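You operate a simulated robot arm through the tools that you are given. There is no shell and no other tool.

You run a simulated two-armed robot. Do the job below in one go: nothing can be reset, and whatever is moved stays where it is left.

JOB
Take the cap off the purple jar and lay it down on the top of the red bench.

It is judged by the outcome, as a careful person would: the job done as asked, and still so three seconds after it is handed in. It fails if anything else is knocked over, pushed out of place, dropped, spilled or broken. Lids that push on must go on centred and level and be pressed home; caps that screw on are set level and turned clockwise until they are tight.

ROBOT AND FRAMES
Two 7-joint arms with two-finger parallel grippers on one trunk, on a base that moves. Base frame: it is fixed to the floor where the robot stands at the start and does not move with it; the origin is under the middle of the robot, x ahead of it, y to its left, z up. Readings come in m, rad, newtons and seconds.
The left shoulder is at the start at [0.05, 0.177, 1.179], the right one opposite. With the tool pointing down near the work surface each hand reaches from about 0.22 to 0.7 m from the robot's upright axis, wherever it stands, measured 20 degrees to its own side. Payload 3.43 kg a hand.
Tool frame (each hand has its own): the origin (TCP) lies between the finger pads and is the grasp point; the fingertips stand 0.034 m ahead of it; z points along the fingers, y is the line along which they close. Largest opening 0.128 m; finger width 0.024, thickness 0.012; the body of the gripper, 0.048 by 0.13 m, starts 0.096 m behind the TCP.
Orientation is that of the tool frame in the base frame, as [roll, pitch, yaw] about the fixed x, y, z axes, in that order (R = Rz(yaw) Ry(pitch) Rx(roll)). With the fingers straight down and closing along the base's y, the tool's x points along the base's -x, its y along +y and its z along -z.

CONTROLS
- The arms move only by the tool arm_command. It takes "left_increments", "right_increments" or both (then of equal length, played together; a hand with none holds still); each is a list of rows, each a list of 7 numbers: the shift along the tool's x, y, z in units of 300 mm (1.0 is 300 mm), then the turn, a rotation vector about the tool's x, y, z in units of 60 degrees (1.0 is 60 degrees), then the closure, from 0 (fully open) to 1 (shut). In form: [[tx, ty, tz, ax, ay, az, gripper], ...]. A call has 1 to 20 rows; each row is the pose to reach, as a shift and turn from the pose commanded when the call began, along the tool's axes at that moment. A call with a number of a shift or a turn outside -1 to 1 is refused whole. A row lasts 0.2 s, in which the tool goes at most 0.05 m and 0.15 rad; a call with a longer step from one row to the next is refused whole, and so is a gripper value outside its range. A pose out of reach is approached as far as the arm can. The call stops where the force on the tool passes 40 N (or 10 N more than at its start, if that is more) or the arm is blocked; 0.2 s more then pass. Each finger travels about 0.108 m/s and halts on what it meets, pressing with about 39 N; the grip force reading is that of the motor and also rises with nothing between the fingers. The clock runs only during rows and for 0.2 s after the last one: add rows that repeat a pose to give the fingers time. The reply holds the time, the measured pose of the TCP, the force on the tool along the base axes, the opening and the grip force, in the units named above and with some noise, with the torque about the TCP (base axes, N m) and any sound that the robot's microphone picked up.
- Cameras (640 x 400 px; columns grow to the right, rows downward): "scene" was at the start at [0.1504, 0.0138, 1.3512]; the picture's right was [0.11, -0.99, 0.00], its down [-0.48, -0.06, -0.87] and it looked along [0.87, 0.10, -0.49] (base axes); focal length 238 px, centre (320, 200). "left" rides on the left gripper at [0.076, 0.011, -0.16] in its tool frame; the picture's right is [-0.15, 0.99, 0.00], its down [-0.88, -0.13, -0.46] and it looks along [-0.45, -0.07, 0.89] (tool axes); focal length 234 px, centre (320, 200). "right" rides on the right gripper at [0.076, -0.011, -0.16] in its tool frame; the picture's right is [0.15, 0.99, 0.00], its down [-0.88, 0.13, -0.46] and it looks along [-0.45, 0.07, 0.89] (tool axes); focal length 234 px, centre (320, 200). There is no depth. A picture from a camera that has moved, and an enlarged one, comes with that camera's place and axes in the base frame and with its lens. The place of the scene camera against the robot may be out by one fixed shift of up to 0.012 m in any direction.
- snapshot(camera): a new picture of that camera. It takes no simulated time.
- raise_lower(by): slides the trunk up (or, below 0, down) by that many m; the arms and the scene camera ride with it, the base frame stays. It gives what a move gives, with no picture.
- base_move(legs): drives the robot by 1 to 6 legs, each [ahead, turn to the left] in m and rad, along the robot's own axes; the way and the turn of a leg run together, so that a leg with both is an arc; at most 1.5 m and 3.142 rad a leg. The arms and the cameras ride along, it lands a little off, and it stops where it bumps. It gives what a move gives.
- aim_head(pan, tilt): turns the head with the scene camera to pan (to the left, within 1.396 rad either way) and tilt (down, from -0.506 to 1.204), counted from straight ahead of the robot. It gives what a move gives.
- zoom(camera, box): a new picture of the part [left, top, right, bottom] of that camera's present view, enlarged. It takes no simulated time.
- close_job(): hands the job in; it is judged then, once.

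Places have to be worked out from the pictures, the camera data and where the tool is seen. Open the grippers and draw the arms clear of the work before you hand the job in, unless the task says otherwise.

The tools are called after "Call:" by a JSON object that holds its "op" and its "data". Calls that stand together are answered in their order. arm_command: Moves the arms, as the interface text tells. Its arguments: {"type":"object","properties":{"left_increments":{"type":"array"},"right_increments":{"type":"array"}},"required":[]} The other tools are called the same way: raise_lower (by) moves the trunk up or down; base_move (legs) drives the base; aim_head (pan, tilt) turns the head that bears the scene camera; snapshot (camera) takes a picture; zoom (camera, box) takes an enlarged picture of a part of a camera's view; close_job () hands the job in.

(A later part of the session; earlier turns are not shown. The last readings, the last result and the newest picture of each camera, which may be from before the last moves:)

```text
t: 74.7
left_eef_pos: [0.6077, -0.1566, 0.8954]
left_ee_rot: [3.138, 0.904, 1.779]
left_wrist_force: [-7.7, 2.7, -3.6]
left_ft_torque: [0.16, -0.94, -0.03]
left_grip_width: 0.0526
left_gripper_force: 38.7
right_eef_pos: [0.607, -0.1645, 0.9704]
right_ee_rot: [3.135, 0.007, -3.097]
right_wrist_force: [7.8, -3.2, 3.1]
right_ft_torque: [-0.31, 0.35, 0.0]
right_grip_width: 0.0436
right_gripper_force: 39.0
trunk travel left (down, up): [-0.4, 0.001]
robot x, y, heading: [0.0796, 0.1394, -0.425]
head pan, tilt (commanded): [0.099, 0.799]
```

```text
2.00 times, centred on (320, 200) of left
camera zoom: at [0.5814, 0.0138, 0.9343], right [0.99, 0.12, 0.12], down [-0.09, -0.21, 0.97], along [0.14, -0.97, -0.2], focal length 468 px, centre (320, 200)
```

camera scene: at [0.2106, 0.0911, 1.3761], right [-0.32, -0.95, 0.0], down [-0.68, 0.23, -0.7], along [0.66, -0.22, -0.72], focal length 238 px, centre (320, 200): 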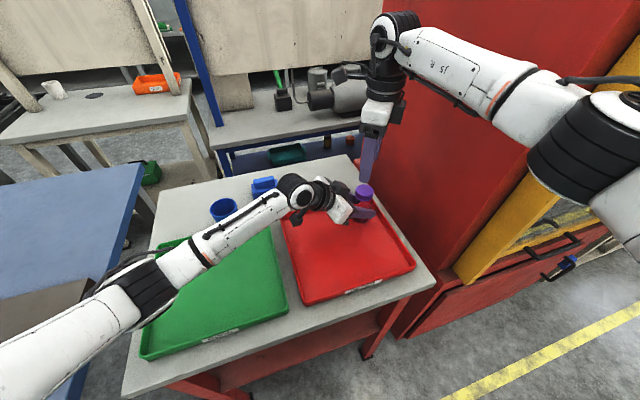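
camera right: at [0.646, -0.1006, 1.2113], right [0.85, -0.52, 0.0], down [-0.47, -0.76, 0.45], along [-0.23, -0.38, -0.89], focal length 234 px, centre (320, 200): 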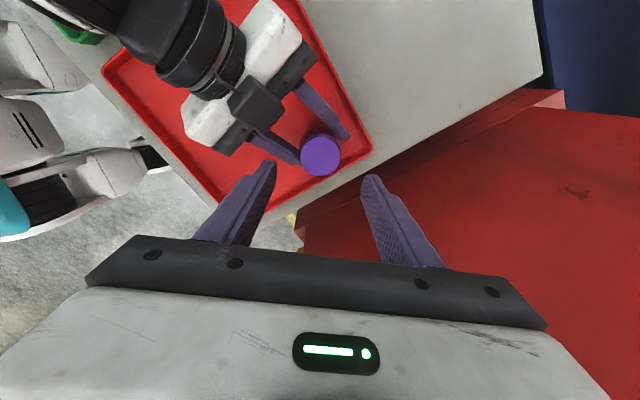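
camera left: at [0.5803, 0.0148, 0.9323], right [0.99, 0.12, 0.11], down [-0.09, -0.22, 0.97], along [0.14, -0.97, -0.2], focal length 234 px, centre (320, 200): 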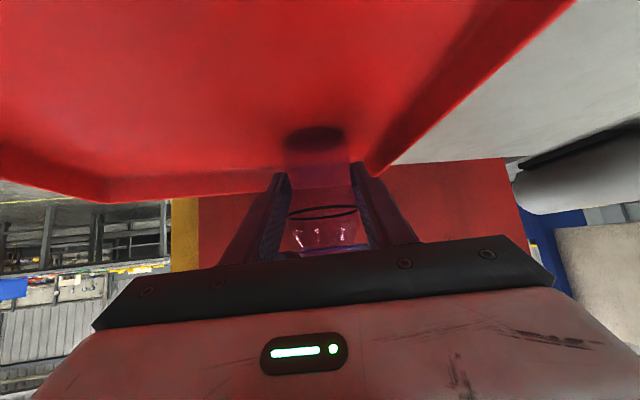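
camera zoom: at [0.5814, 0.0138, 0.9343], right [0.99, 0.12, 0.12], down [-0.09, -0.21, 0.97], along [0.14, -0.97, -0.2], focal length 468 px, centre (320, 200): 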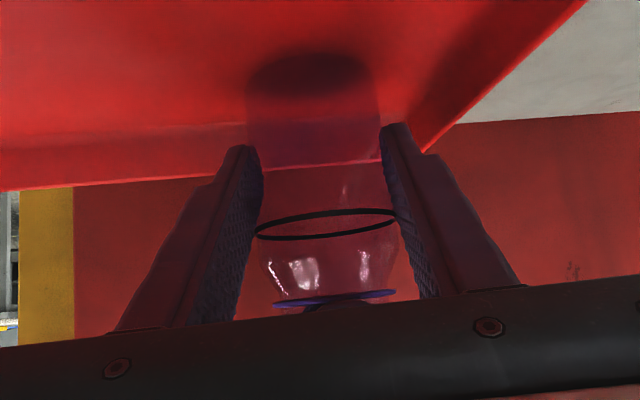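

The vertical force crept up by ~6 N over that stroke, which fits the cap climbing its thread. I continue 60° more with a ~0.9 mm lift and a small side correction.

Call:
{"op": "arm_command", "data": {"right_increments": [[-0.0026, -0.0014, -0.001, 0, 0, 0, 0.75], [-0.0026, -0.0014, -0.001, 0, 0, -0.125, 0.75], [-0.0026, -0.0014, -0.0013, 0, 0, -0.25, 0.75], [-0.0026, -0.0014, -0.0016, 0, 0, -0.375, 0.75], [-0.0026, -0.0014, -0.0019, 0, 0, -0.5, 0.75], [-0.0026, -0.0014, -0.0022, 0, 0, -0.625, 0.75], [-0.0026, -0.0014, -0.0025, 0, 0, -0.75, 0.75], [-0.0026, -0.0014, -0.0028, 0, 0, -0.875, 0.75], [-0.0026, -0.0014, -0.003, 0, 0, -1.0, 0.75]]}}

Call:
{"op": "zoom", "data": {"camera": "scene", "box": [340, 165, 390, 215]}}

Call:
{"op": "zoom", "data": {"camera": "left", "box": [270, 180, 370, 260]}}

Call:
{"op": "zoom", "data": {"camera": "right", "box": [220, 80, 420, 240]}}

```text
t: 76.2
left_eef_pos: [0.5896, -0.1644, 0.8924]
left_ee_rot: [-3.122, 0.902, 1.765]
left_wrist_force: [-2.5, 0.6, -2.1]
left_ft_torque: [-0.49, -0.87, -0.09]
left_grip_width: 0.055
left_gripper_force: 38.6
right_eef_pos: [0.5845, -0.1735, 0.9683]
right_ee_rot: [-3.138, 0.043, -2.91]
right_wrist_force: [3.3, -1.4, 0.6]
right_ft_torque: [0.4, 0.68, 0.05]
right_grip_width: 0.0433
right_gripper_force: 38.9
right hand out of reach, approached as far as the arm can: row 2, 3, 4, 5, 6, 7
trunk travel left (down, up): [-0.4, 0.001]
robot x, y, heading: [0.0759, 0.1444, -0.428]
head pan, tilt (commanded): [0.099, 0.799]
stopped in row 7 (right hand): the force on the tool passed its limit at 46 N (the readings are from after the stop); the commanded pose is now the measured one
```

```text
8.00 times, centred on (365, 190) of scene
camera zoom: at [0.2107, 0.0905, 1.376], right [-0.32, -0.95, 0.0], down [-0.68, 0.23, -0.7], along [0.66, -0.22, -0.72], focal length 1902 px, centre (-40, 280)
```

zoom: 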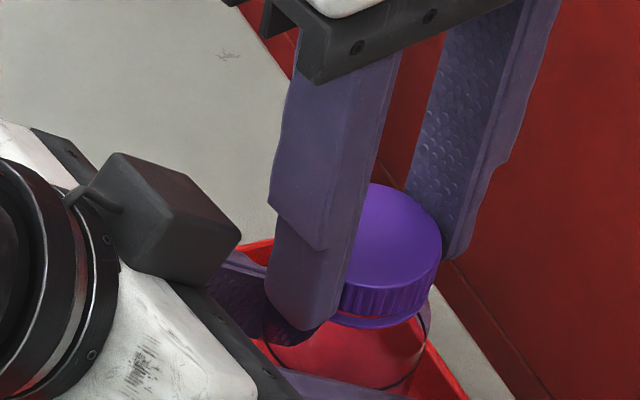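

```text
5.00 times, centred on (320, 220) of left
camera zoom: at [0.5703, 0.0077, 0.9317], right [0.99, 0.09, 0.1], down [-0.08, -0.21, 0.97], along [0.11, -0.97, -0.2], focal length 1171 px, centre (320, 100)
```

zoom: 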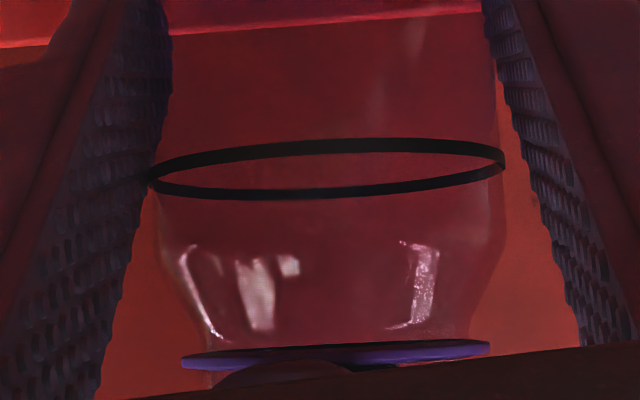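

```text
2.50 times, centred on (320, 160) of right
camera zoom: at [0.5058, -0.2036, 1.1248], right [-0.37, 0.93, -0.01], down [0.81, 0.33, 0.49], along [0.46, 0.17, -0.87], focal length 585 px, centre (320, 300)
```

zoom: 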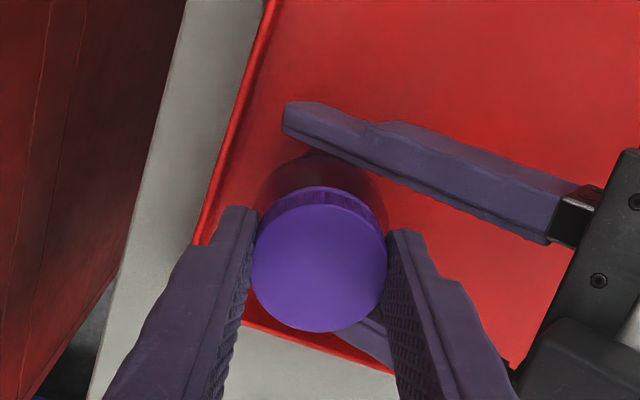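

The right wrist ran out of turning range (its limit is near this yaw) and dragged the held jar ~2 cm towards the robot; nothing fell and forces are small now. About 140° are unscrewed. I open the right gripper and raise it straight up to re-grip.

Call:
{"op": "arm_command", "data": {"right_increments": [[0, 0, 0, 0, 0, 0, 0.68], [0, 0, 0, 0, 0, 0, 0.62], [0, 0, 0, 0, 0, 0, 0.56], [0, 0, 0, 0, 0, 0, 0.52], [0, 0, 0, 0, 0, 0, 0.5], [0, 0, -0.04, 0, 0, 0, 0.5], [0, 0, -0.1, 0, 0, 0, 0.5], [0, 0, -0.17, 0, 0, 0, 0.5]]}}

Call:
{"op": "zoom", "data": {"camera": "scene", "box": [320, 150, 410, 230]}}

Call:
{"op": "zoom", "data": {"camera": "left", "box": [230, 80, 410, 280]}}

Call:
{"op": "zoom", "data": {"camera": "right", "box": [220, 60, 420, 220]}}

```text
t: 78.0
left_eef_pos: [0.59, -0.1634, 0.8922]
left_ee_rot: [-3.118, 0.903, 1.772]
left_wrist_force: [-0.1, 1.5, 1.7]
left_ft_torque: [0.02, -0.05, 0.0]
left_grip_width: 0.0525
left_gripper_force: 39.3
right_eef_pos: [0.5829, -0.173, 1.0202]
right_ee_rot: [-3.137, 0.044, -2.909]
right_wrist_force: [-0.1, 0.4, 0.2]
right_ft_torque: [0.0, 0.02, 0.0]
right_grip_width: 0.0637
right_gripper_force: 0.0
trunk travel left (down, up): [-0.4, 0.001]
robot x, y, heading: [0.0828, 0.1416, -0.425]
head pan, tilt (commanded): [0.099, 0.799]
```

```text
5.00 times, centred on (365, 190) of scene
camera zoom: at [0.2106, 0.0915, 1.3761], right [-0.32, -0.95, 0.0], down [-0.68, 0.23, -0.7], along [0.66, -0.22, -0.72], focal length 1189 px, centre (95, 250)
```

zoom: 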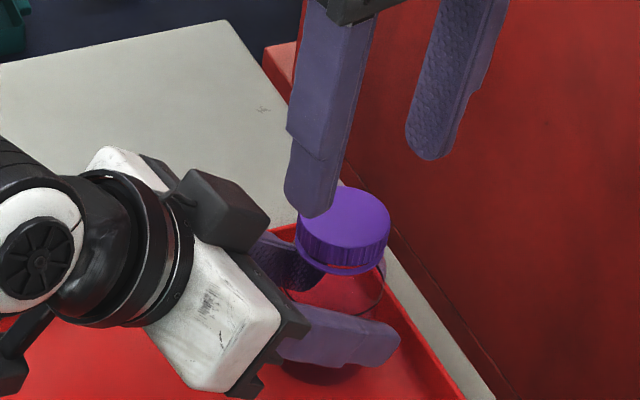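

```text
2.00 times, centred on (320, 180) of left
camera zoom: at [0.5705, 0.0085, 0.9322], right [0.99, 0.09, 0.1], down [-0.08, -0.21, 0.97], along [0.11, -0.97, -0.2], focal length 468 px, centre (320, 240)
```

zoom: 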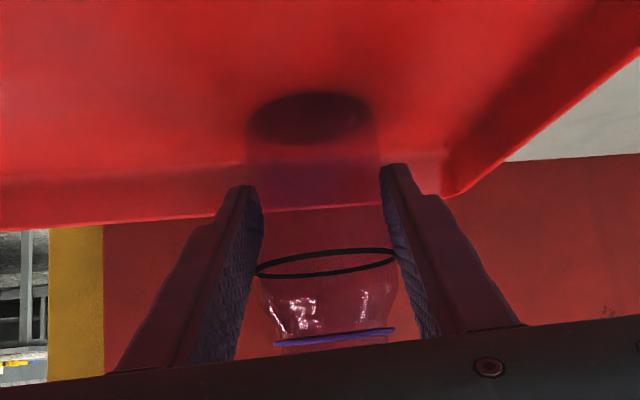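

```text
2.50 times, centred on (320, 140) of right
camera zoom: at [0.5034, -0.2031, 1.1766], right [-0.37, 0.93, -0.01], down [0.81, 0.33, 0.49], along [0.46, 0.17, -0.87], focal length 585 px, centre (320, 350)
```

zoom: 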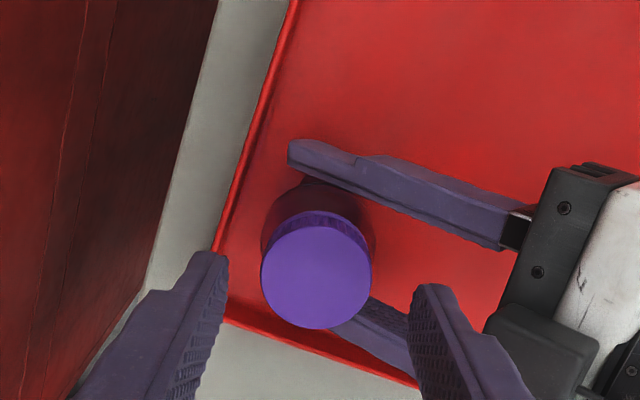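

The cap has clearly risen off the pouring ring, so it is unscrewing. While the right hand turns back clockwise above the cap, I bring the left hand (with the jar) upright again and back to about its original spot (0.600, −0.1645).

Call:
{"op": "arm_command", "data": {"left_increments": [[0.002, 0.009, -0.003, -0.008, -0.001, -0.001, 0.7], [0.0045, 0.018, -0.006, -0.015, -0.0015, -0.002, 0.7], [0.007, 0.027, -0.009, -0.023, -0.002, -0.003, 0.7], [0.009, 0.0367, -0.0123, -0.03, -0.003, -0.004, 0.7], [0.009, 0.0367, -0.0123, -0.03, -0.003, -0.004, 0.7], [0.009, 0.0367, -0.0123, -0.03, -0.003, -0.004, 0.7], [0.009, 0.0367, -0.0123, -0.03, -0.003, -0.004, 0.7], [0.009, 0.0367, -0.0123, -0.03, -0.003, -0.004, 0.7]], "right_increments": [[0, 0, -0.03, 0, 0, 0.12, 0.5], [0, 0, -0.06, 0, 0, 0.24, 0.5], [0, 0, -0.08, 0, 0, 0.36, 0.5], [0, 0, -0.1, 0, 0, 0.48, 0.5], [0, 0, -0.1, 0, 0, 0.6, 0.5], [0, 0, -0.1, 0, 0, 0.72, 0.5], [0, 0, -0.1, 0, 0, 0.84, 0.5], [0, 0, -0.1, 0, 0, 0.963, 0.5]]}}

Call:
{"op": "arm_command", "data": {"right_increments": [[0, 0, 0, 0, 0, 0.12, 0.5], [0, 0, 0, 0, 0, 0.24, 0.5], [0, 0, 0, 0, 0, 0.36, 0.5], [0, 0, 0, 0, 0, 0.48, 0.5], [0, 0, 0, 0, 0, 0.6, 0.5], [0, 0, 0, 0, 0, 0.72, 0.5], [0, 0, 0, 0, 0, 0.84, 0.5], [0, 0, 0, 0, 0, 0.963, 0.5]]}}

Call:
{"op": "snapshot", "data": {"camera": "scene"}}

Call:
{"op": "snapshot", "data": {"camera": "right"}}

```text
t: 79.8
left_eef_pos: [0.6017, -0.1559, 0.8934]
left_ee_rot: [3.139, 0.904, 1.778]
left_wrist_force: [0.7, 0.7, 0.5]
left_ft_torque: [-0.02, -0.02, 0.03]
left_grip_width: 0.0524
left_gripper_force: 39.2
right_eef_pos: [0.5808, -0.1732, 1.0486]
right_ee_rot: [3.107, 0.027, 2.363]
right_wrist_force: [-0.2, 0.1, 1.3]
right_ft_torque: [-0.03, 0.01, 0.0]
right_grip_width: 0.064
right_gripper_force: 0.1
trunk travel left (down, up): [-0.4, 0.001]
robot x, y, heading: [0.0772, 0.1446, -0.419]
head pan, tilt (commanded): [0.099, 0.799]
```

```text
t: 81.5
left_eef_pos: [0.5998, -0.1566, 0.8931]
left_ee_rot: [3.138, 0.902, 1.778]
left_wrist_force: [0.4, -0.4, 0.4]
left_ft_torque: [-0.01, -0.02, 0.0]
left_grip_width: 0.0523
left_gripper_force: 38.6
right_eef_pos: [0.5815, -0.1722, 1.0484]
right_ee_rot: [3.101, -0.016, 1.356]
right_wrist_force: [-0.6, 0.8, -0.7]
right_ft_torque: [-0.02, 0.04, -0.05]
right_grip_width: 0.0636
right_gripper_force: 0.1
trunk travel left (down, up): [-0.4, 0.001]
robot x, y, heading: [0.0783, 0.1419, -0.419]
head pan, tilt (commanded): [0.099, 0.799]
```

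```text
taken
camera scene: at [0.2109, 0.0913, 1.376], right [-0.32, -0.95, 0.0], down [-0.68, 0.23, -0.7], along [0.66, -0.22, -0.72], focal length 238 px, centre (320, 200)
```

scene: 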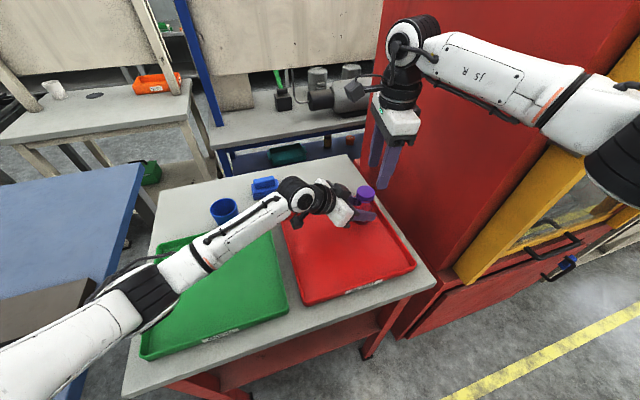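

```text
taken
camera right: at [0.5792, -0.0986, 1.2099], right [1.0, -0.07, 0.04], down [-0.08, -0.89, 0.45], along [0.01, -0.45, -0.89], focal length 234 px, centre (320, 200)
```

right: 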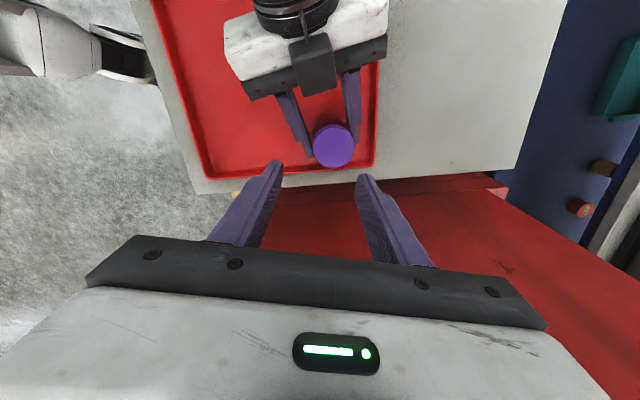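

The jar is upright near (0.600, −0.164). I level the right tool, shift it above the cap, and then finish the clockwise return turn.

Call:
{"op": "arm_command", "data": {"right_increments": [[0.02, 0.027, 0.0015, 0.019, -0.0076, 0, 0.5], [0.043, 0.055, 0.003, 0.0388, -0.0152, 0, 0.5], [0.043, 0.055, 0.003, 0.0388, -0.0152, 0, 0.5]]}}

Call:
{"op": "arm_command", "data": {"right_increments": [[0, 0, 0, 0, 0, 0.12, 0.5], [0, 0, 0, 0, 0, 0.24, 0.5], [0, 0, 0, 0, 0, 0.36, 0.5], [0, 0, 0, 0, 0, 0.48, 0.5], [0, 0, 0, 0, 0, 0.6, 0.5], [0, 0, 0, 0, 0, 0.72, 0.5], [0, 0, 0, 0, 0, 0.84, 0.5], [0, 0, 0, 0, 0, 0.963, 0.5], [0, 0, 0, 0, 0, 0.963, 0.5]]}}

Call:
{"op": "zoom", "data": {"camera": "right", "box": [240, 80, 400, 200]}}

Call:
{"op": "zoom", "data": {"camera": "scene", "box": [320, 120, 420, 230]}}

```text
t: 82.3
left_eef_pos: [0.6011, -0.1569, 0.8925]
left_ee_rot: [3.138, 0.904, 1.776]
left_wrist_force: [0.4, -0.1, 0.0]
left_ft_torque: [-0.01, 0.01, 0.02]
left_grip_width: 0.0524
left_gripper_force: 39.0
right_eef_pos: [0.6001, -0.1651, 1.0503]
right_ee_rot: [-3.14, 0.001, 1.356]
right_wrist_force: [0.5, -0.6, 0.4]
right_ft_torque: [0.02, 0.02, -0.04]
right_grip_width: 0.0641
right_gripper_force: 0.2
trunk travel left (down, up): [-0.4, 0.001]
robot x, y, heading: [0.0812, 0.1444, -0.423]
head pan, tilt (commanded): [0.099, 0.799]
```

```text
t: 84.3
left_eef_pos: [0.5999, -0.1552, 0.892]
left_ee_rot: [3.139, 0.904, 1.779]
left_wrist_force: [-0.8, 0.2, -0.7]
left_ft_torque: [0.05, 0.02, 0.0]
left_grip_width: 0.0524
left_gripper_force: 38.8
right_eef_pos: [0.6004, -0.1633, 1.0482]
right_ee_rot: [3.141, 0.0, 0.345]
right_wrist_force: [-0.5, -0.3, -0.4]
right_ft_torque: [0.0, 0.03, -0.01]
right_grip_width: 0.0638
right_gripper_force: 0.1
trunk travel left (down, up): [-0.4, 0.001]
robot x, y, heading: [0.0802, 0.1411, -0.425]
head pan, tilt (commanded): [0.099, 0.799]
```

```text
3.33 times, centred on (320, 140) of right
camera zoom: at [0.667, -0.1282, 1.2093], right [0.47, -0.88, 0.0], down [-0.78, -0.42, 0.46], along [-0.4, -0.22, -0.89], focal length 781 px, centre (320, 400)
```

zoom: 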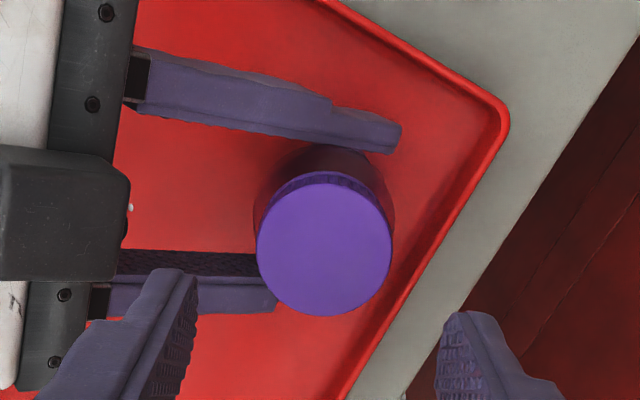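

```text
3.64 times, centred on (370, 175) of scene
camera zoom: at [0.2109, 0.0913, 1.376], right [-0.32, -0.95, 0.0], down [-0.68, 0.23, -0.7], along [0.66, -0.22, -0.72], focal length 864 px, centre (138, 291)
```

zoom: 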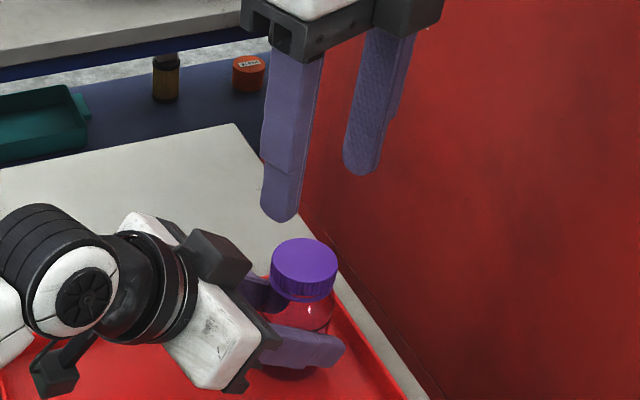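

The right hand is level at closing line −70° and the cap is nearly centred. I turn 10° further to avoid the left fingers, shift 2 mm, and descend to z ≈ 0.969 with the fingers at 60 mm opening.

Call:
{"op": "arm_command", "data": {"right_increments": [[0.003, 0, 0, 0, 0, 0.083, 0.53], [0.007, 0, 0, 0, 0, 0.167, 0.53], [0.007, 0, 0.06, 0, 0, 0.167, 0.53], [0.007, 0, 0.12, 0, 0, 0.167, 0.53], [0.007, 0, 0.18, 0, 0, 0.167, 0.53], [0.007, 0, 0.23, 0, 0, 0.167, 0.53], [0.007, 0, 0.264, 0, 0, 0.167, 0.53], [0.007, 0, 0.264, 0, 0, 0.167, 0.53]]}}

Call:
{"op": "zoom", "data": {"camera": "right", "box": [220, 80, 420, 240]}}

Call:
{"op": "zoom", "data": {"camera": "scene", "box": [330, 150, 400, 220]}}

```text
t: 86.2
left_eef_pos: [0.601, -0.1576, 0.8929]
left_ee_rot: [3.138, 0.904, 1.776]
left_wrist_force: [1.0, -0.1, -0.7]
left_ft_torque: [0.01, -0.03, 0.02]
left_grip_width: 0.0521
left_gripper_force: 39.4
right_eef_pos: [0.6021, -0.1631, 0.9696]
right_ee_rot: [3.14, 0.0, 0.173]
right_wrist_force: [0.1, 0.0, -1.2]
right_ft_torque: [-0.01, -0.01, -0.04]
right_grip_width: 0.0599
right_gripper_force: 0.0
trunk travel left (down, up): [-0.4, 0.001]
robot x, y, heading: [0.0783, 0.1441, -0.424]
head pan, tilt (commanded): [0.099, 0.799]
```

```text
2.50 times, centred on (320, 160) of right
camera zoom: at [0.6739, -0.1398, 1.1305], right [0.31, -0.95, 0.0], down [-0.84, -0.28, 0.46], along [-0.43, -0.14, -0.89], focal length 585 px, centre (320, 300)
```

zoom: 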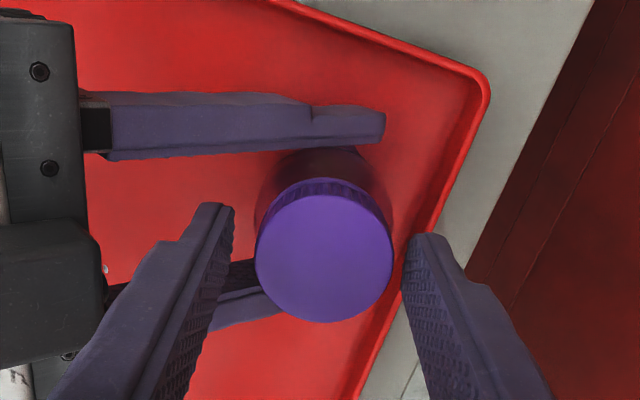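

```text
5.71 times, centred on (365, 185) of scene
camera zoom: at [0.2108, 0.0913, 1.3761], right [-0.32, -0.95, 0.0], down [-0.68, 0.23, -0.7], along [0.66, -0.22, -0.72], focal length 1358 px, centre (63, 286)
```

zoom: 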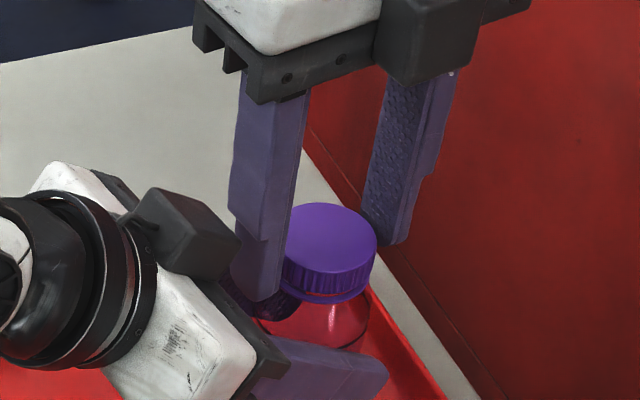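

No contact on the way down. I shift 2 mm in the tool's x to centre the cap and close the right gripper on it.

Call:
{"op": "arm_command", "data": {"right_increments": [[0.007, 0, 0, 0, 0, 0, 0.53], [0.007, 0, 0, 0, 0, 0, 0.56], [0.007, 0, 0, 0, 0, 0, 0.59], [0.007, 0, 0, 0, 0, 0, 0.62], [0.007, 0, 0, 0, 0, 0, 0.65], [0.007, 0, 0, 0, 0, 0, 0.7], [0.007, 0, 0, 0, 0, 0, 0.75], [0.007, 0, 0, 0, 0, 0, 0.75]]}}

```text
t: 88.0
left_eef_pos: [0.6004, -0.1572, 0.8936]
left_ee_rot: [3.138, 0.905, 1.776]
left_wrist_force: [-3.1, 6.1, 2.9]
left_ft_torque: [-0.41, -0.13, 0.02]
left_grip_width: 0.0521
left_gripper_force: 38.7
right_eef_pos: [0.6054, -0.1639, 0.9719]
right_ee_rot: [-3.141, -0.003, 0.17]
right_wrist_force: [3.5, -6.0, -0.4]
right_ft_torque: [-0.2, -0.13, 0.03]
right_grip_width: 0.0435
right_gripper_force: 38.4
trunk travel left (down, up): [-0.4, 0.001]
robot x, y, heading: [0.0822, 0.1453, -0.425]
head pan, tilt (commanded): [0.099, 0.799]
```

Gripped on the cap again (43.5 mm). I turn it counter-clockwise 54°, lifting slightly with the thread.

Call:
{"op": "arm_command", "data": {"right_increments": [[0.001, 0.0025, 0, 0, 0, 0, 0.75], [0.001, 0.0025, 0, 0, 0, -0.12, 0.75], [0.001, 0.0025, -0.0003, 0, 0, -0.24, 0.75], [0.001, 0.0025, -0.0006, 0, 0, -0.36, 0.75], [0.001, 0.0025, -0.001, 0, 0, -0.48, 0.75], [0.001, 0.0025, -0.0013, 0, 0, -0.6, 0.75], [0.001, 0.0025, -0.0016, 0, 0, -0.72, 0.75], [0.001, 0.0025, -0.002, 0, 0, -0.84, 0.75], [0.001, 0.0025, -0.002, 0, 0, -0.9, 0.75]]}}

Call:
{"op": "zoom", "data": {"camera": "scene", "box": [330, 150, 400, 220]}}

```text
t: 90.0
left_eef_pos: [0.6002, -0.156, 0.893]
left_ee_rot: [3.138, 0.904, 1.779]
left_wrist_force: [11.9, -7.1, -3.5]
left_ft_torque: [0.32, 0.74, 0.08]
left_grip_width: 0.0518
left_gripper_force: 38.4
right_eef_pos: [0.6036, -0.1616, 0.9701]
right_ee_rot: [-3.138, 0.0, 1.121]
right_wrist_force: [-11.8, 4.9, 4.0]
right_ft_torque: [0.11, 0.32, -0.04]
right_grip_width: 0.0436
right_gripper_force: 38.8
trunk travel left (down, up): [-0.4, 0.001]
robot x, y, heading: [0.0808, 0.1445, -0.418]
head pan, tilt (commanded): [0.099, 0.799]
```

```text
5.71 times, centred on (365, 185) of scene
camera zoom: at [0.2106, 0.0914, 1.3761], right [-0.32, -0.95, 0.0], down [-0.68, 0.23, -0.7], along [0.66, -0.22, -0.72], focal length 1358 px, centre (63, 286)
```

zoom: 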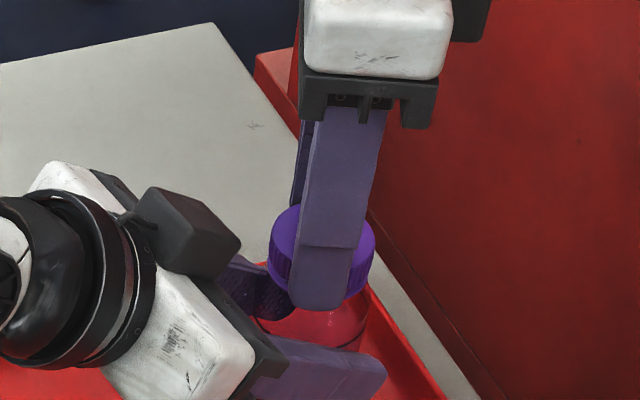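

Forces are modest (12 N sideways, 4 N up). I relieve them and continue counter-clockwise another 54°.

Call:
{"op": "arm_command", "data": {"right_increments": [[0, -0.0047, -0.001, 0, 0, 0, 0.75], [0, -0.0047, -0.001, 0, 0, -0.12, 0.75], [0, -0.0047, -0.0014, 0, 0, -0.24, 0.75], [0, -0.0047, -0.0018, 0, 0, -0.36, 0.75], [0, -0.0047, -0.0022, 0, 0, -0.48, 0.75], [0, -0.0047, -0.0026, 0, 0, -0.6, 0.75], [0, -0.0047, -0.003, 0, 0, -0.72, 0.75], [0, -0.0047, -0.0034, 0, 0, -0.84, 0.75], [0, -0.0047, -0.0035, 0, 0, -0.9, 0.75]]}}

Call:
{"op": "zoom", "data": {"camera": "scene", "box": [330, 150, 400, 220]}}

Call:
{"op": "zoom", "data": {"camera": "left", "box": [230, 80, 410, 280]}}

```text
t: 92.0
left_eef_pos: [0.5999, -0.157, 0.8926]
left_ee_rot: [3.137, 0.905, 1.778]
left_wrist_force: [10.1, -6.2, 0.7]
left_ft_torque: [0.26, 0.54, 0.2]
left_grip_width: 0.052
left_gripper_force: 38.5
right_eef_pos: [0.6034, -0.1623, 0.9724]
right_ee_rot: [-3.138, -0.002, 2.06]
right_wrist_force: [-9.9, 5.6, -1.3]
right_ft_torque: [0.21, 0.25, -0.16]
right_grip_width: 0.0435
right_gripper_force: 39.2
trunk travel left (down, up): [-0.4, 0.001]
robot x, y, heading: [0.0815, 0.1421, -0.424]
head pan, tilt (commanded): [0.099, 0.799]
```

```text
5.71 times, centred on (365, 185) of scene
camera zoom: at [0.2109, 0.0913, 1.376], right [-0.32, -0.95, 0.0], down [-0.68, 0.23, -0.7], along [0.66, -0.22, -0.72], focal length 1358 px, centre (63, 286)
```

zoom: 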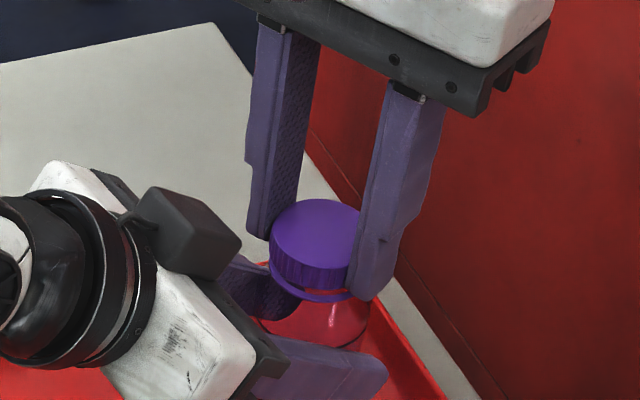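

```text
2.00 times, centred on (320, 180) of left
camera zoom: at [0.5757, 0.0145, 0.9319], right [0.99, 0.12, 0.12], down [-0.09, -0.21, 0.97], along [0.14, -0.97, -0.2], focal length 468 px, centre (320, 240)
```

zoom: 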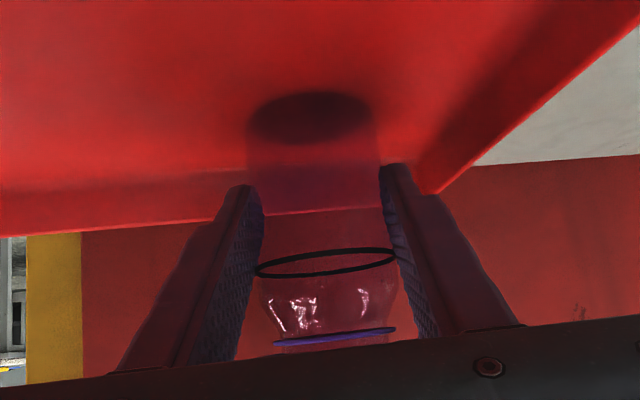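

The gap between cap and ring has grown: the cap is climbing. I continue 57° more, to just before the wrist's limit.

Call:
{"op": "arm_command", "data": {"right_increments": [[0.0035, -0.0023, 0, 0, 0, 0, 0.75], [0.0035, -0.0023, 0, 0, 0, -0.12, 0.75], [0.0035, -0.0023, -0.0004, 0, 0, -0.24, 0.75], [0.0035, -0.0023, -0.0008, 0, 0, -0.36, 0.75], [0.0035, -0.0023, -0.0012, 0, 0, -0.48, 0.75], [0.0035, -0.0023, -0.0016, 0, 0, -0.6, 0.75], [0.0035, -0.0023, -0.002, 0, 0, -0.72, 0.75], [0.0035, -0.0023, -0.0022, 0, 0, -0.84, 0.75], [0.0035, -0.0023, -0.0024, 0, 0, -0.95, 0.75]]}}

Call:
{"op": "zoom", "data": {"camera": "scene", "box": [330, 150, 400, 220]}}

Call:
{"op": "zoom", "data": {"camera": "left", "box": [230, 80, 410, 280]}}

```text
t: 94.0
left_eef_pos: [0.6018, -0.1561, 0.8929]
left_ee_rot: [3.137, 0.904, 1.778]
left_wrist_force: [9.9, 2.3, 2.8]
left_ft_torque: [-0.31, 0.6, 0.22]
left_grip_width: 0.0519
left_gripper_force: 39.1
right_eef_pos: [0.601, -0.1628, 0.9732]
right_ee_rot: [-3.14, -0.001, 3.055]
right_wrist_force: [-10.8, -4.6, 0.9]
right_ft_torque: [-0.09, 0.34, -0.15]
right_grip_width: 0.0436
right_gripper_force: 39.2
trunk travel left (down, up): [-0.4, 0.001]
robot x, y, heading: [0.0794, 0.1409, -0.426]
head pan, tilt (commanded): [0.099, 0.799]
```

```text
5.71 times, centred on (365, 185) of scene
camera zoom: at [0.2105, 0.0914, 1.3761], right [-0.32, -0.95, 0.0], down [-0.68, 0.23, -0.7], along [0.66, -0.22, -0.72], focal length 1358 px, centre (63, 286)
```

zoom: 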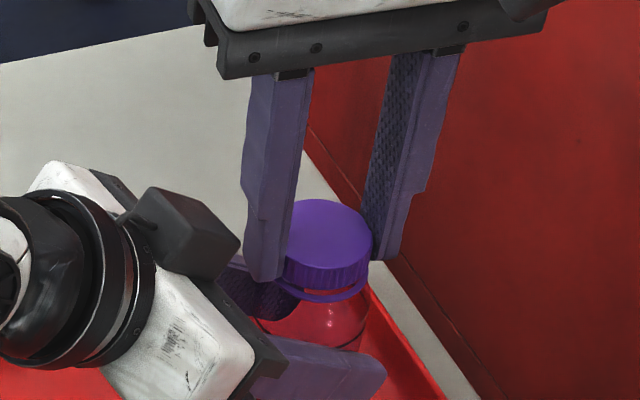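

```text
2.00 times, centred on (320, 180) of left
camera zoom: at [0.5757, 0.015, 0.9318], right [0.99, 0.12, 0.12], down [-0.09, -0.21, 0.97], along [0.14, -0.97, -0.2], focal length 468 px, centre (320, 240)
```

zoom: 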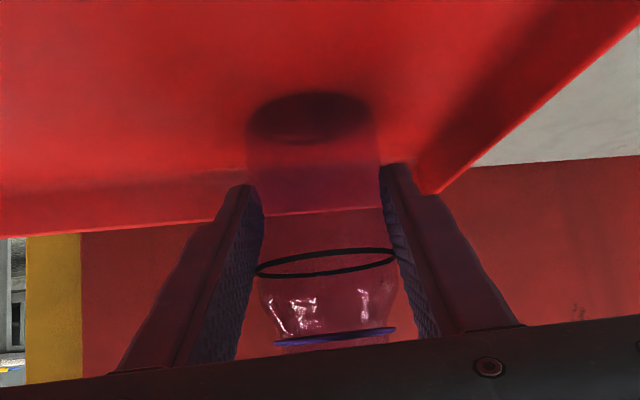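

About 300° unscrewed in total. I test whether the cap is free by lifting 2 mm and reading the vertical force.

Call:
{"op": "arm_command", "data": {"right_increments": [[-0.003, -0.001, -0.0033, 0, 0, 0, 0.75], [-0.003, -0.001, -0.0067, 0, 0, 0, 0.75], [-0.003, -0.001, -0.0067, 0, 0, 0, 0.75]]}}

```text
t: 94.8
left_eef_pos: [0.6017, -0.1578, 0.893]
left_ee_rot: [3.137, 0.906, 1.78]
left_wrist_force: [12.5, 6.1, 6.4]
left_ft_torque: [-0.43, 0.75, 0.15]
left_grip_width: 0.0522
left_gripper_force: 38.3
right_eef_pos: [0.6008, -0.1635, 0.9725]
right_ee_rot: [-3.138, -0.004, 3.052]
right_wrist_force: [-11.6, -7.0, -7.4]
right_ft_torque: [-0.11, 0.26, -0.05]
right_grip_width: 0.0432
right_gripper_force: 39.2
trunk travel left (down, up): [-0.4, 0.001]
robot x, y, heading: [0.0794, 0.1407, -0.424]
head pan, tilt (commanded): [0.099, 0.799]
```

Still engaged (the jar pulls back 7 N), so another stroke is needed. I open the right gripper, raise it clear, and turn back clockwise (first part).

Call:
{"op": "arm_command", "data": {"right_increments": [[0.002, 0, 0, 0, 0, 0, 0.68], [0.002, 0, 0, 0, 0, 0, 0.62], [0.002, 0, 0, 0, 0, 0, 0.56], [0.002, 0, 0, 0, 0, 0, 0.53], [0.002, 0, 0, 0, 0, 0, 0.53], [0.002, 0, -0.05, 0, 0, 0, 0.53], [0.002, 0, -0.12, 0, 0, 0, 0.53], [0.002, 0, -0.2, 0, 0, 0, 0.53], [0.002, 0, -0.2, 0, 0, 0.12, 0.53], [0.002, 0, -0.2, 0, 0, 0.24, 0.53], [0.002, 0, -0.2, 0, 0, 0.36, 0.53], [0.002, 0, -0.2, 0, 0, 0.48, 0.53], [0.002, 0, -0.2, 0, 0, 0.6, 0.53], [0.002, 0, -0.2, 0, 0, 0.72, 0.53], [0.002, 0, -0.2, 0, 0, 0.84, 0.53], [0.002, 0, -0.2, 0, 0, 0.96, 0.53]]}}

Call:
{"op": "arm_command", "data": {"right_increments": [[0, 0, 0, 0, 0, 0.12, 0.53], [0, 0, 0, 0, 0, 0.24, 0.53], [0, 0, 0, 0, 0, 0.36, 0.53], [0, 0, 0, 0, 0, 0.48, 0.53], [0, 0, 0, 0, 0, 0.6, 0.53], [0, 0, 0, 0, 0, 0.72, 0.53], [0, 0, 0, 0, 0, 0.84, 0.53], [0, 0, 0, 0, 0, 0.96, 0.53]]}}

Call:
{"op": "arm_command", "data": {"right_increments": [[0, 0, 0, 0, 0, 0.12, 0.53], [0, 0, 0, 0, 0, 0.24, 0.53], [0, 0, 0, 0, 0, 0.36, 0.53], [0, 0, 0, 0, 0, 0.48, 0.53], [0, 0, 0, 0, 0, 0.6, 0.53], [0, 0, 0, 0, 0, 0.72, 0.53], [0, 0, 0, 0, 0, 0.8, 0.53], [0, 0, 0, 0, 0, 0.8, 0.53]]}}

Call:
{"op": "zoom", "data": {"camera": "right", "box": [240, 80, 400, 200]}}

Call:
{"op": "zoom", "data": {"camera": "scene", "box": [330, 150, 400, 220]}}

```text
t: 98.2
left_eef_pos: [0.6012, -0.1559, 0.8917]
left_ee_rot: [3.138, 0.903, 1.779]
left_wrist_force: [-0.1, -0.6, -1.0]
left_ft_torque: [-0.01, -0.01, -0.02]
left_grip_width: 0.0521
left_gripper_force: 38.8
right_eef_pos: [0.6036, -0.1631, 1.0349]
right_ee_rot: [3.141, -0.001, 2.046]
right_wrist_force: [-0.1, -0.3, -0.3]
right_ft_torque: [-0.03, 0.02, 0.01]
right_grip_width: 0.0601
right_gripper_force: 0.1
trunk travel left (down, up): [-0.4, 0.001]
robot x, y, heading: [0.0819, 0.1442, -0.421]
head pan, tilt (commanded): [0.099, 0.799]
```

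```text
t: 100.0
left_eef_pos: [0.6006, -0.1559, 0.8921]
left_ee_rot: [3.138, 0.906, 1.777]
left_wrist_force: [-0.3, 0.6, -1.2]
left_ft_torque: [0.0, 0.01, 0.02]
left_grip_width: 0.0519
left_gripper_force: 39.3
right_eef_pos: [0.6024, -0.1627, 1.0349]
right_ee_rot: [-3.141, 0.0, 1.04]
right_wrist_force: [-0.4, 0.6, 0.6]
right_ft_torque: [-0.02, 0.0, 0.01]
right_grip_width: 0.06
right_gripper_force: 0.1
trunk travel left (down, up): [-0.4, 0.001]
robot x, y, heading: [0.0819, 0.1454, -0.423]
head pan, tilt (commanded): [0.099, 0.799]
```

```text
t: 101.8
left_eef_pos: [0.5999, -0.1559, 0.8926]
left_ee_rot: [3.138, 0.904, 1.778]
left_wrist_force: [-0.2, 0.4, -0.5]
left_ft_torque: [0.01, 0.01, -0.02]
left_grip_width: 0.052
left_gripper_force: 39.1
right_eef_pos: [0.6031, -0.1626, 1.034]
right_ee_rot: [3.139, 0.0, 0.202]
right_wrist_force: [0.1, -0.9, 0.5]
right_ft_torque: [0.0, 0.01, 0.01]
right_grip_width: 0.0601
right_gripper_force: 0.1
trunk travel left (down, up): [-0.4, 0.001]
robot x, y, heading: [0.0823, 0.144, -0.423]
head pan, tilt (commanded): [0.099, 0.799]
```

```text
3.33 times, centred on (320, 140) of right
camera zoom: at [0.6735, -0.1374, 1.1943], right [0.34, -0.94, 0.0], down [-0.84, -0.31, 0.46], along [-0.43, -0.16, -0.89], focal length 781 px, centre (320, 400)
```

zoom: 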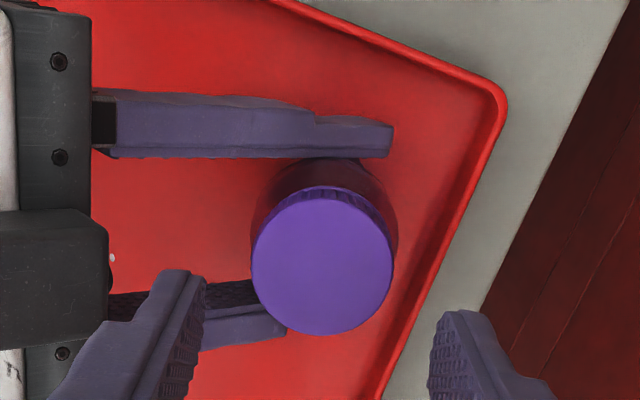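

```text
5.71 times, centred on (365, 185) of scene
camera zoom: at [0.2109, 0.0913, 1.376], right [-0.32, -0.95, 0.0], down [-0.68, 0.23, -0.7], along [0.66, -0.22, -0.72], focal length 1358 px, centre (63, 286)
```

zoom: 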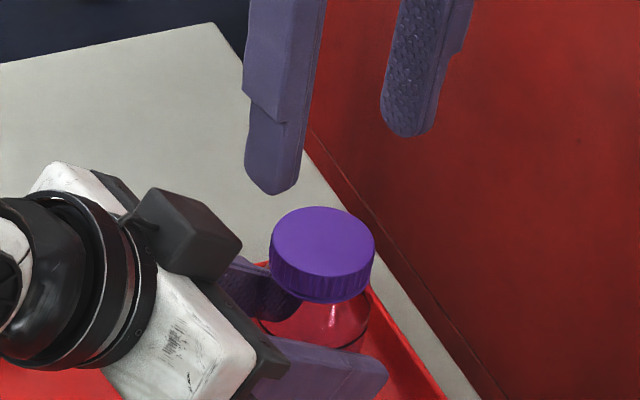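

Now with the hand off, the gap below the cap seems smaller again. I look closely at the cap and ring from both cameras to judge whether the cap is already free or still threaded.

Call:
{"op": "zoom", "data": {"camera": "scene", "box": [345, 175, 385, 215]}}

Call:
{"op": "zoom", "data": {"camera": "left", "box": [280, 200, 360, 260]}}

Call:
{"op": "zoom", "data": {"camera": "right", "box": [290, 110, 350, 170]}}

```text
10.00 times, centred on (365, 195) of scene
camera zoom: at [0.2109, 0.0913, 1.376], right [-0.32, -0.95, 0.0], down [-0.68, 0.23, -0.7], along [0.66, -0.22, -0.72], focal length 2377 px, centre (-130, 250)
```

zoom: 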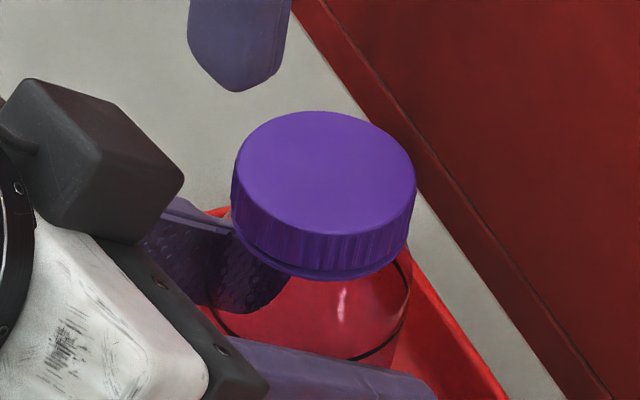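

```text
6.67 times, centred on (320, 230) of left
camera zoom: at [0.5753, 0.0145, 0.9316], right [0.99, 0.12, 0.12], down [-0.09, -0.21, 0.97], along [0.14, -0.97, -0.2], focal length 1561 px, centre (320, 0)
```

zoom: 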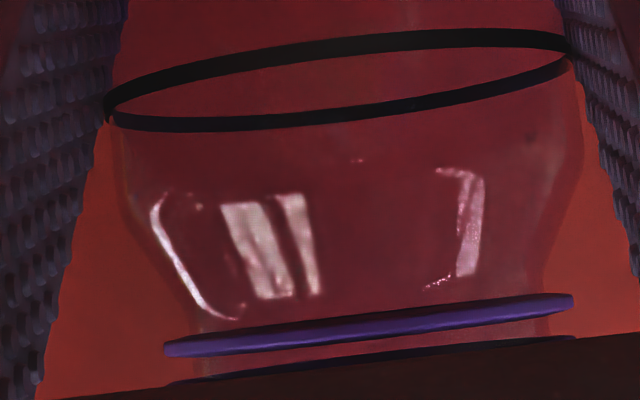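

```text
6.67 times, centred on (320, 140) of right
camera zoom: at [0.6735, -0.1374, 1.1943], right [0.34, -0.94, 0.0], down [-0.84, -0.31, 0.46], along [-0.43, -0.16, -0.89], focal length 1561 px, centre (320, 600)
```

zoom: 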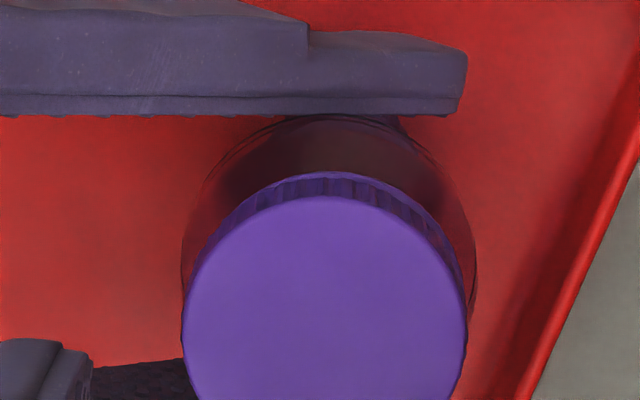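

From the left camera the gap between the ring and the cap's lower edge is now ~4.5 mm (about 2 mm at first), so the cap is still threaded and has climbed 2.5–3 mm. I do another stroke: descend and grip again.

Call:
{"op": "arm_command", "data": {"right_increments": [[0.003, 0, 0.05, 0, 0, 0, 0.53], [0.005, 0, 0.1, 0, 0, 0, 0.53], [0.005, 0, 0.15, 0, 0, 0, 0.53], [0.005, 0, 0.19, 0, 0, 0, 0.53], [0.005, 0, 0.209, 0, 0, 0, 0.53], [0.005, 0, 0.209, 0, 0, 0, 0.53], [0.005, 0, 0.209, 0, 0, 0, 0.56], [0.005, 0, 0.209, 0, 0, 0, 0.59], [0.005, 0, 0.209, 0, 0, 0, 0.62], [0.005, 0, 0.209, 0, 0, 0, 0.65], [0.005, 0, 0.209, 0, 0, 0, 0.7], [0.005, 0, 0.209, 0, 0, 0, 0.75], [0.005, 0, 0.209, 0, 0, 0, 0.75]]}}

```text
t: 104.5
left_eef_pos: [0.6003, -0.1565, 0.8926]
left_ee_rot: [3.137, 0.904, 1.778]
left_wrist_force: [-1.2, 4.5, -0.3]
left_ft_torque: [-0.25, -0.12, 0.0]
left_grip_width: 0.0517
left_gripper_force: 39.6
right_eef_pos: [0.6034, -0.162, 0.971]
right_ee_rot: [-3.141, 0.004, 0.203]
right_wrist_force: [2.7, -5.2, 0.8]
right_ft_torque: [-0.07, -0.01, -0.03]
right_grip_width: 0.043
right_gripper_force: 39.1
trunk travel left (down, up): [-0.4, 0.001]
robot x, y, heading: [0.0795, 0.1453, -0.425]
head pan, tilt (commanded): [0.099, 0.799]
```

Gripped with low side load. I turn 60° counter-clockwise, then check.

Call:
{"op": "arm_command", "data": {"right_increments": [[0, 0.002, 0, 0, 0, -0.12, 0.75], [0, 0.002, -0.0004, 0, 0, -0.24, 0.75], [0, 0.002, -0.0008, 0, 0, -0.36, 0.75], [0, 0.002, -0.0012, 0, 0, -0.48, 0.75], [0, 0.002, -0.0015, 0, 0, -0.6, 0.75], [0, 0.002, -0.0018, 0, 0, -0.72, 0.75], [0, 0.002, -0.002, 0, 0, -0.84, 0.75], [0, 0.002, -0.002, 0, 0, -0.96, 0.75]]}}

```text
t: 106.3
left_eef_pos: [0.5995, -0.1561, 0.8924]
left_ee_rot: [3.139, 0.903, 1.778]
left_wrist_force: [0.4, 0.4, -0.7]
left_ft_torque: [0.01, 0.04, 0.04]
left_grip_width: 0.0515
left_gripper_force: 39.0
right_eef_pos: [0.6048, -0.1635, 0.9724]
right_ee_rot: [3.141, 0.001, 1.212]
right_wrist_force: [-0.2, 0.4, 0.2]
right_ft_torque: [-0.01, 0.0, -0.01]
right_grip_width: 0.0427
right_gripper_force: 38.7
trunk travel left (down, up): [-0.4, 0.001]
robot x, y, heading: [0.0806, 0.1426, -0.42]
head pan, tilt (commanded): [0.099, 0.799]
```

All forces vanished to zero, which suggests the cap has come off the thread (about a full turn). I look, and lift 4 mm as a test.

Call:
{"op": "arm_command", "data": {"right_increments": [[0, 0, -0.005, 0, 0, 0, 0.75], [0, 0, -0.01, 0, 0, 0, 0.75], [0, 0, -0.0133, 0, 0, 0, 0.75], [0, 0, -0.0133, 0, 0, 0, 0.75]]}}

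Call:
{"op": "zoom", "data": {"camera": "scene", "box": [330, 150, 400, 220]}}

Call:
{"op": "zoom", "data": {"camera": "left", "box": [280, 200, 360, 260]}}

```text
t: 107.3
left_eef_pos: [0.6005, -0.1562, 0.8921]
left_ee_rot: [3.137, 0.903, 1.777]
left_wrist_force: [0.4, -0.8, 0.0]
left_ft_torque: [0.04, 0.02, 0.0]
left_grip_width: 0.0516
left_gripper_force: 38.9
right_eef_pos: [0.6042, -0.1637, 0.9764]
right_ee_rot: [3.141, 0.001, 1.209]
right_wrist_force: [-1.0, 0.6, -0.5]
right_ft_torque: [0.01, -0.01, -0.05]
right_grip_width: 0.0423
right_gripper_force: 39.0
trunk travel left (down, up): [-0.4, 0.001]
robot x, y, heading: [0.0783, 0.1423, -0.421]
head pan, tilt (commanded): [0.099, 0.799]
```

```text
5.71 times, centred on (365, 185) of scene
camera zoom: at [0.2109, 0.0913, 1.376], right [-0.32, -0.95, 0.0], down [-0.68, 0.23, -0.7], along [0.66, -0.22, -0.72], focal length 1358 px, centre (63, 286)
```

zoom: 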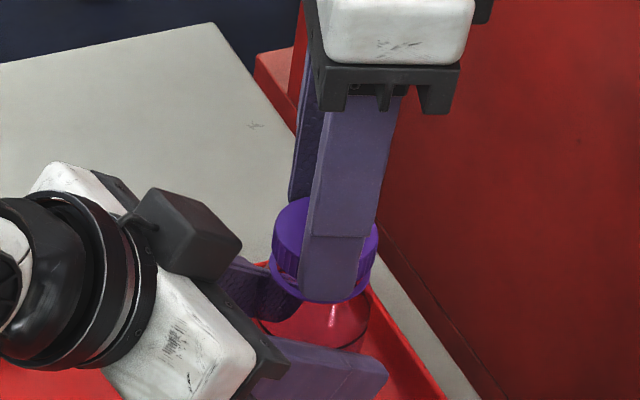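

```text
6.67 times, centred on (320, 230) of left
camera zoom: at [0.5753, 0.0145, 0.9315], right [0.99, 0.12, 0.12], down [-0.09, -0.21, 0.97], along [0.14, -0.97, -0.2], focal length 1561 px, centre (320, 0)
```

zoom: 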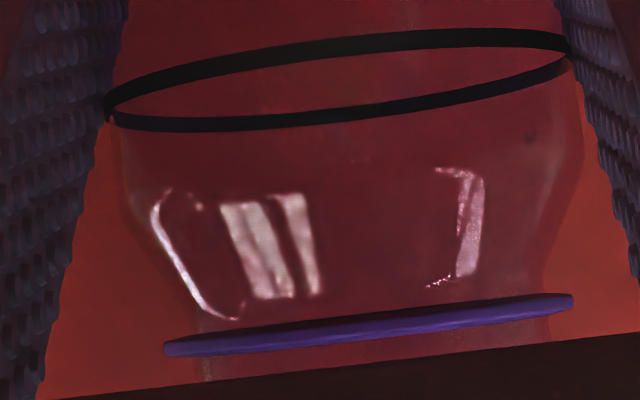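

The cap lifts freely with no force and the jar stays put. I lift the cap straight up by 9 cm.

Call:
{"op": "arm_command", "data": {"right_increments": [[0, 0, -0.03, 0, 0, 0, 0.75], [0, 0, -0.08, 0, 0, 0, 0.75], [0, 0, -0.14, 0, 0, 0, 0.75], [0, 0, -0.2, 0, 0, 0, 0.75], [0, 0, -0.26, 0, 0, 0, 0.75], [0, 0, -0.3, 0, 0, 0, 0.75]]}}

Call:
{"op": "snapshot", "data": {"camera": "scene"}}

Call:
{"op": "zoom", "data": {"camera": "scene", "box": [320, 120, 420, 230]}}

Call:
{"op": "snapshot", "data": {"camera": "right"}}

Call:
{"op": "zoom", "data": {"camera": "left", "box": [230, 80, 410, 280]}}

```text
t: 108.8
left_eef_pos: [0.6009, -0.1565, 0.8935]
left_ee_rot: [3.138, 0.903, 1.78]
left_wrist_force: [0.7, 0.5, -1.2]
left_ft_torque: [0.01, 0.0, 0.0]
left_grip_width: 0.0518
left_gripper_force: 39.6
right_eef_pos: [0.6043, -0.1624, 1.066]
right_ee_rot: [-3.14, -0.002, 1.21]
right_wrist_force: [-0.5, 0.4, -0.5]
right_ft_torque: [-0.02, -0.03, 0.0]
right_grip_width: 0.0431
right_gripper_force: 39.2
trunk travel left (down, up): [-0.4, 0.001]
robot x, y, heading: [0.0854, 0.1436, -0.42]
head pan, tilt (commanded): [0.099, 0.799]
```

```text
taken
camera scene: at [0.2109, 0.0913, 1.376], right [-0.32, -0.95, 0.0], down [-0.68, 0.23, -0.7], along [0.66, -0.22, -0.72], focal length 238 px, centre (320, 200)
```

scene: 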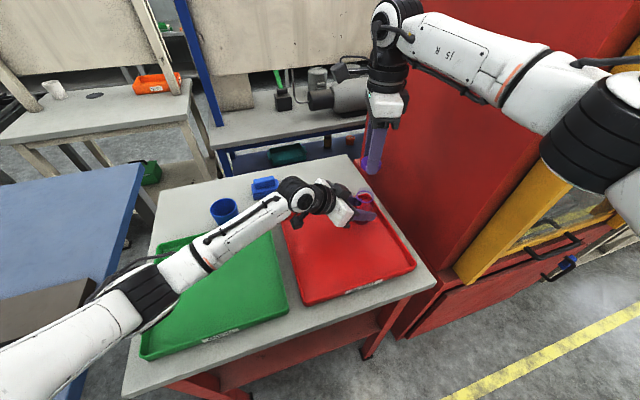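

```text
3.64 times, centred on (370, 175) of scene
camera zoom: at [0.2109, 0.0913, 1.376], right [-0.32, -0.95, 0.0], down [-0.68, 0.23, -0.7], along [0.66, -0.22, -0.72], focal length 864 px, centre (138, 291)
```

zoom: 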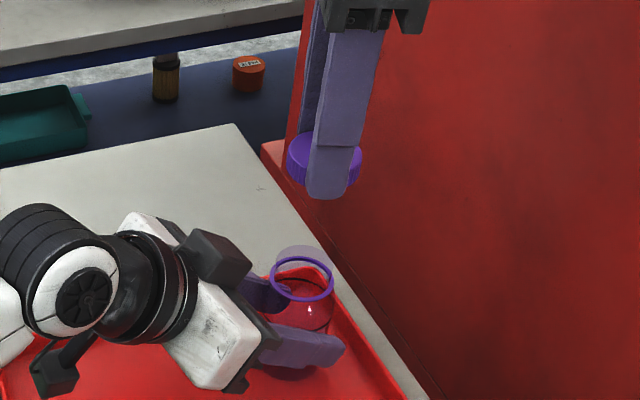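

```text
taken
camera right: at [0.6195, -0.0889, 1.2268], right [0.98, -0.21, 0.0], down [-0.19, -0.87, 0.46], along [-0.1, -0.45, -0.89], focal length 234 px, centre (320, 200)
```

right: 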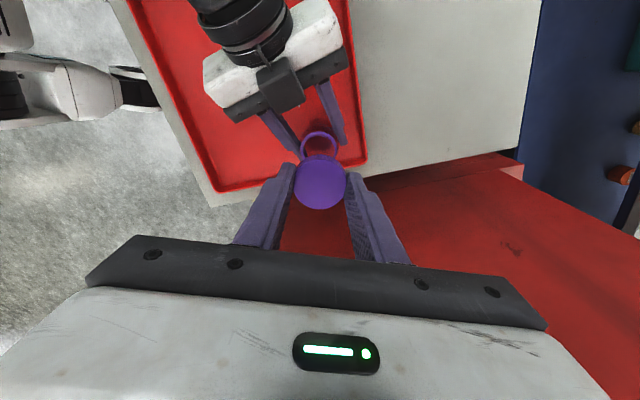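

```text
2.00 times, centred on (320, 180) of left
camera zoom: at [0.5753, 0.0146, 0.9316], right [0.99, 0.12, 0.12], down [-0.09, -0.21, 0.97], along [0.14, -0.97, -0.2], focal length 468 px, centre (320, 240)
```

zoom: 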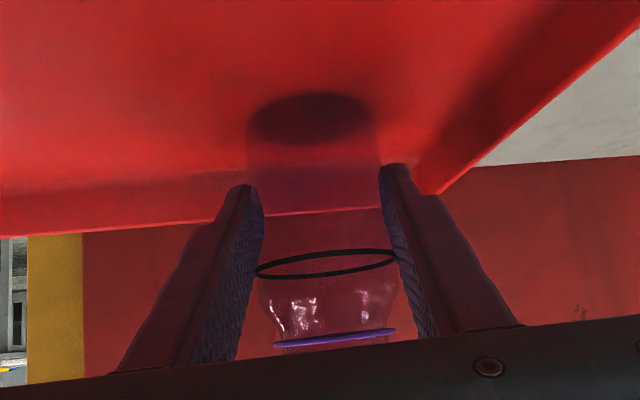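

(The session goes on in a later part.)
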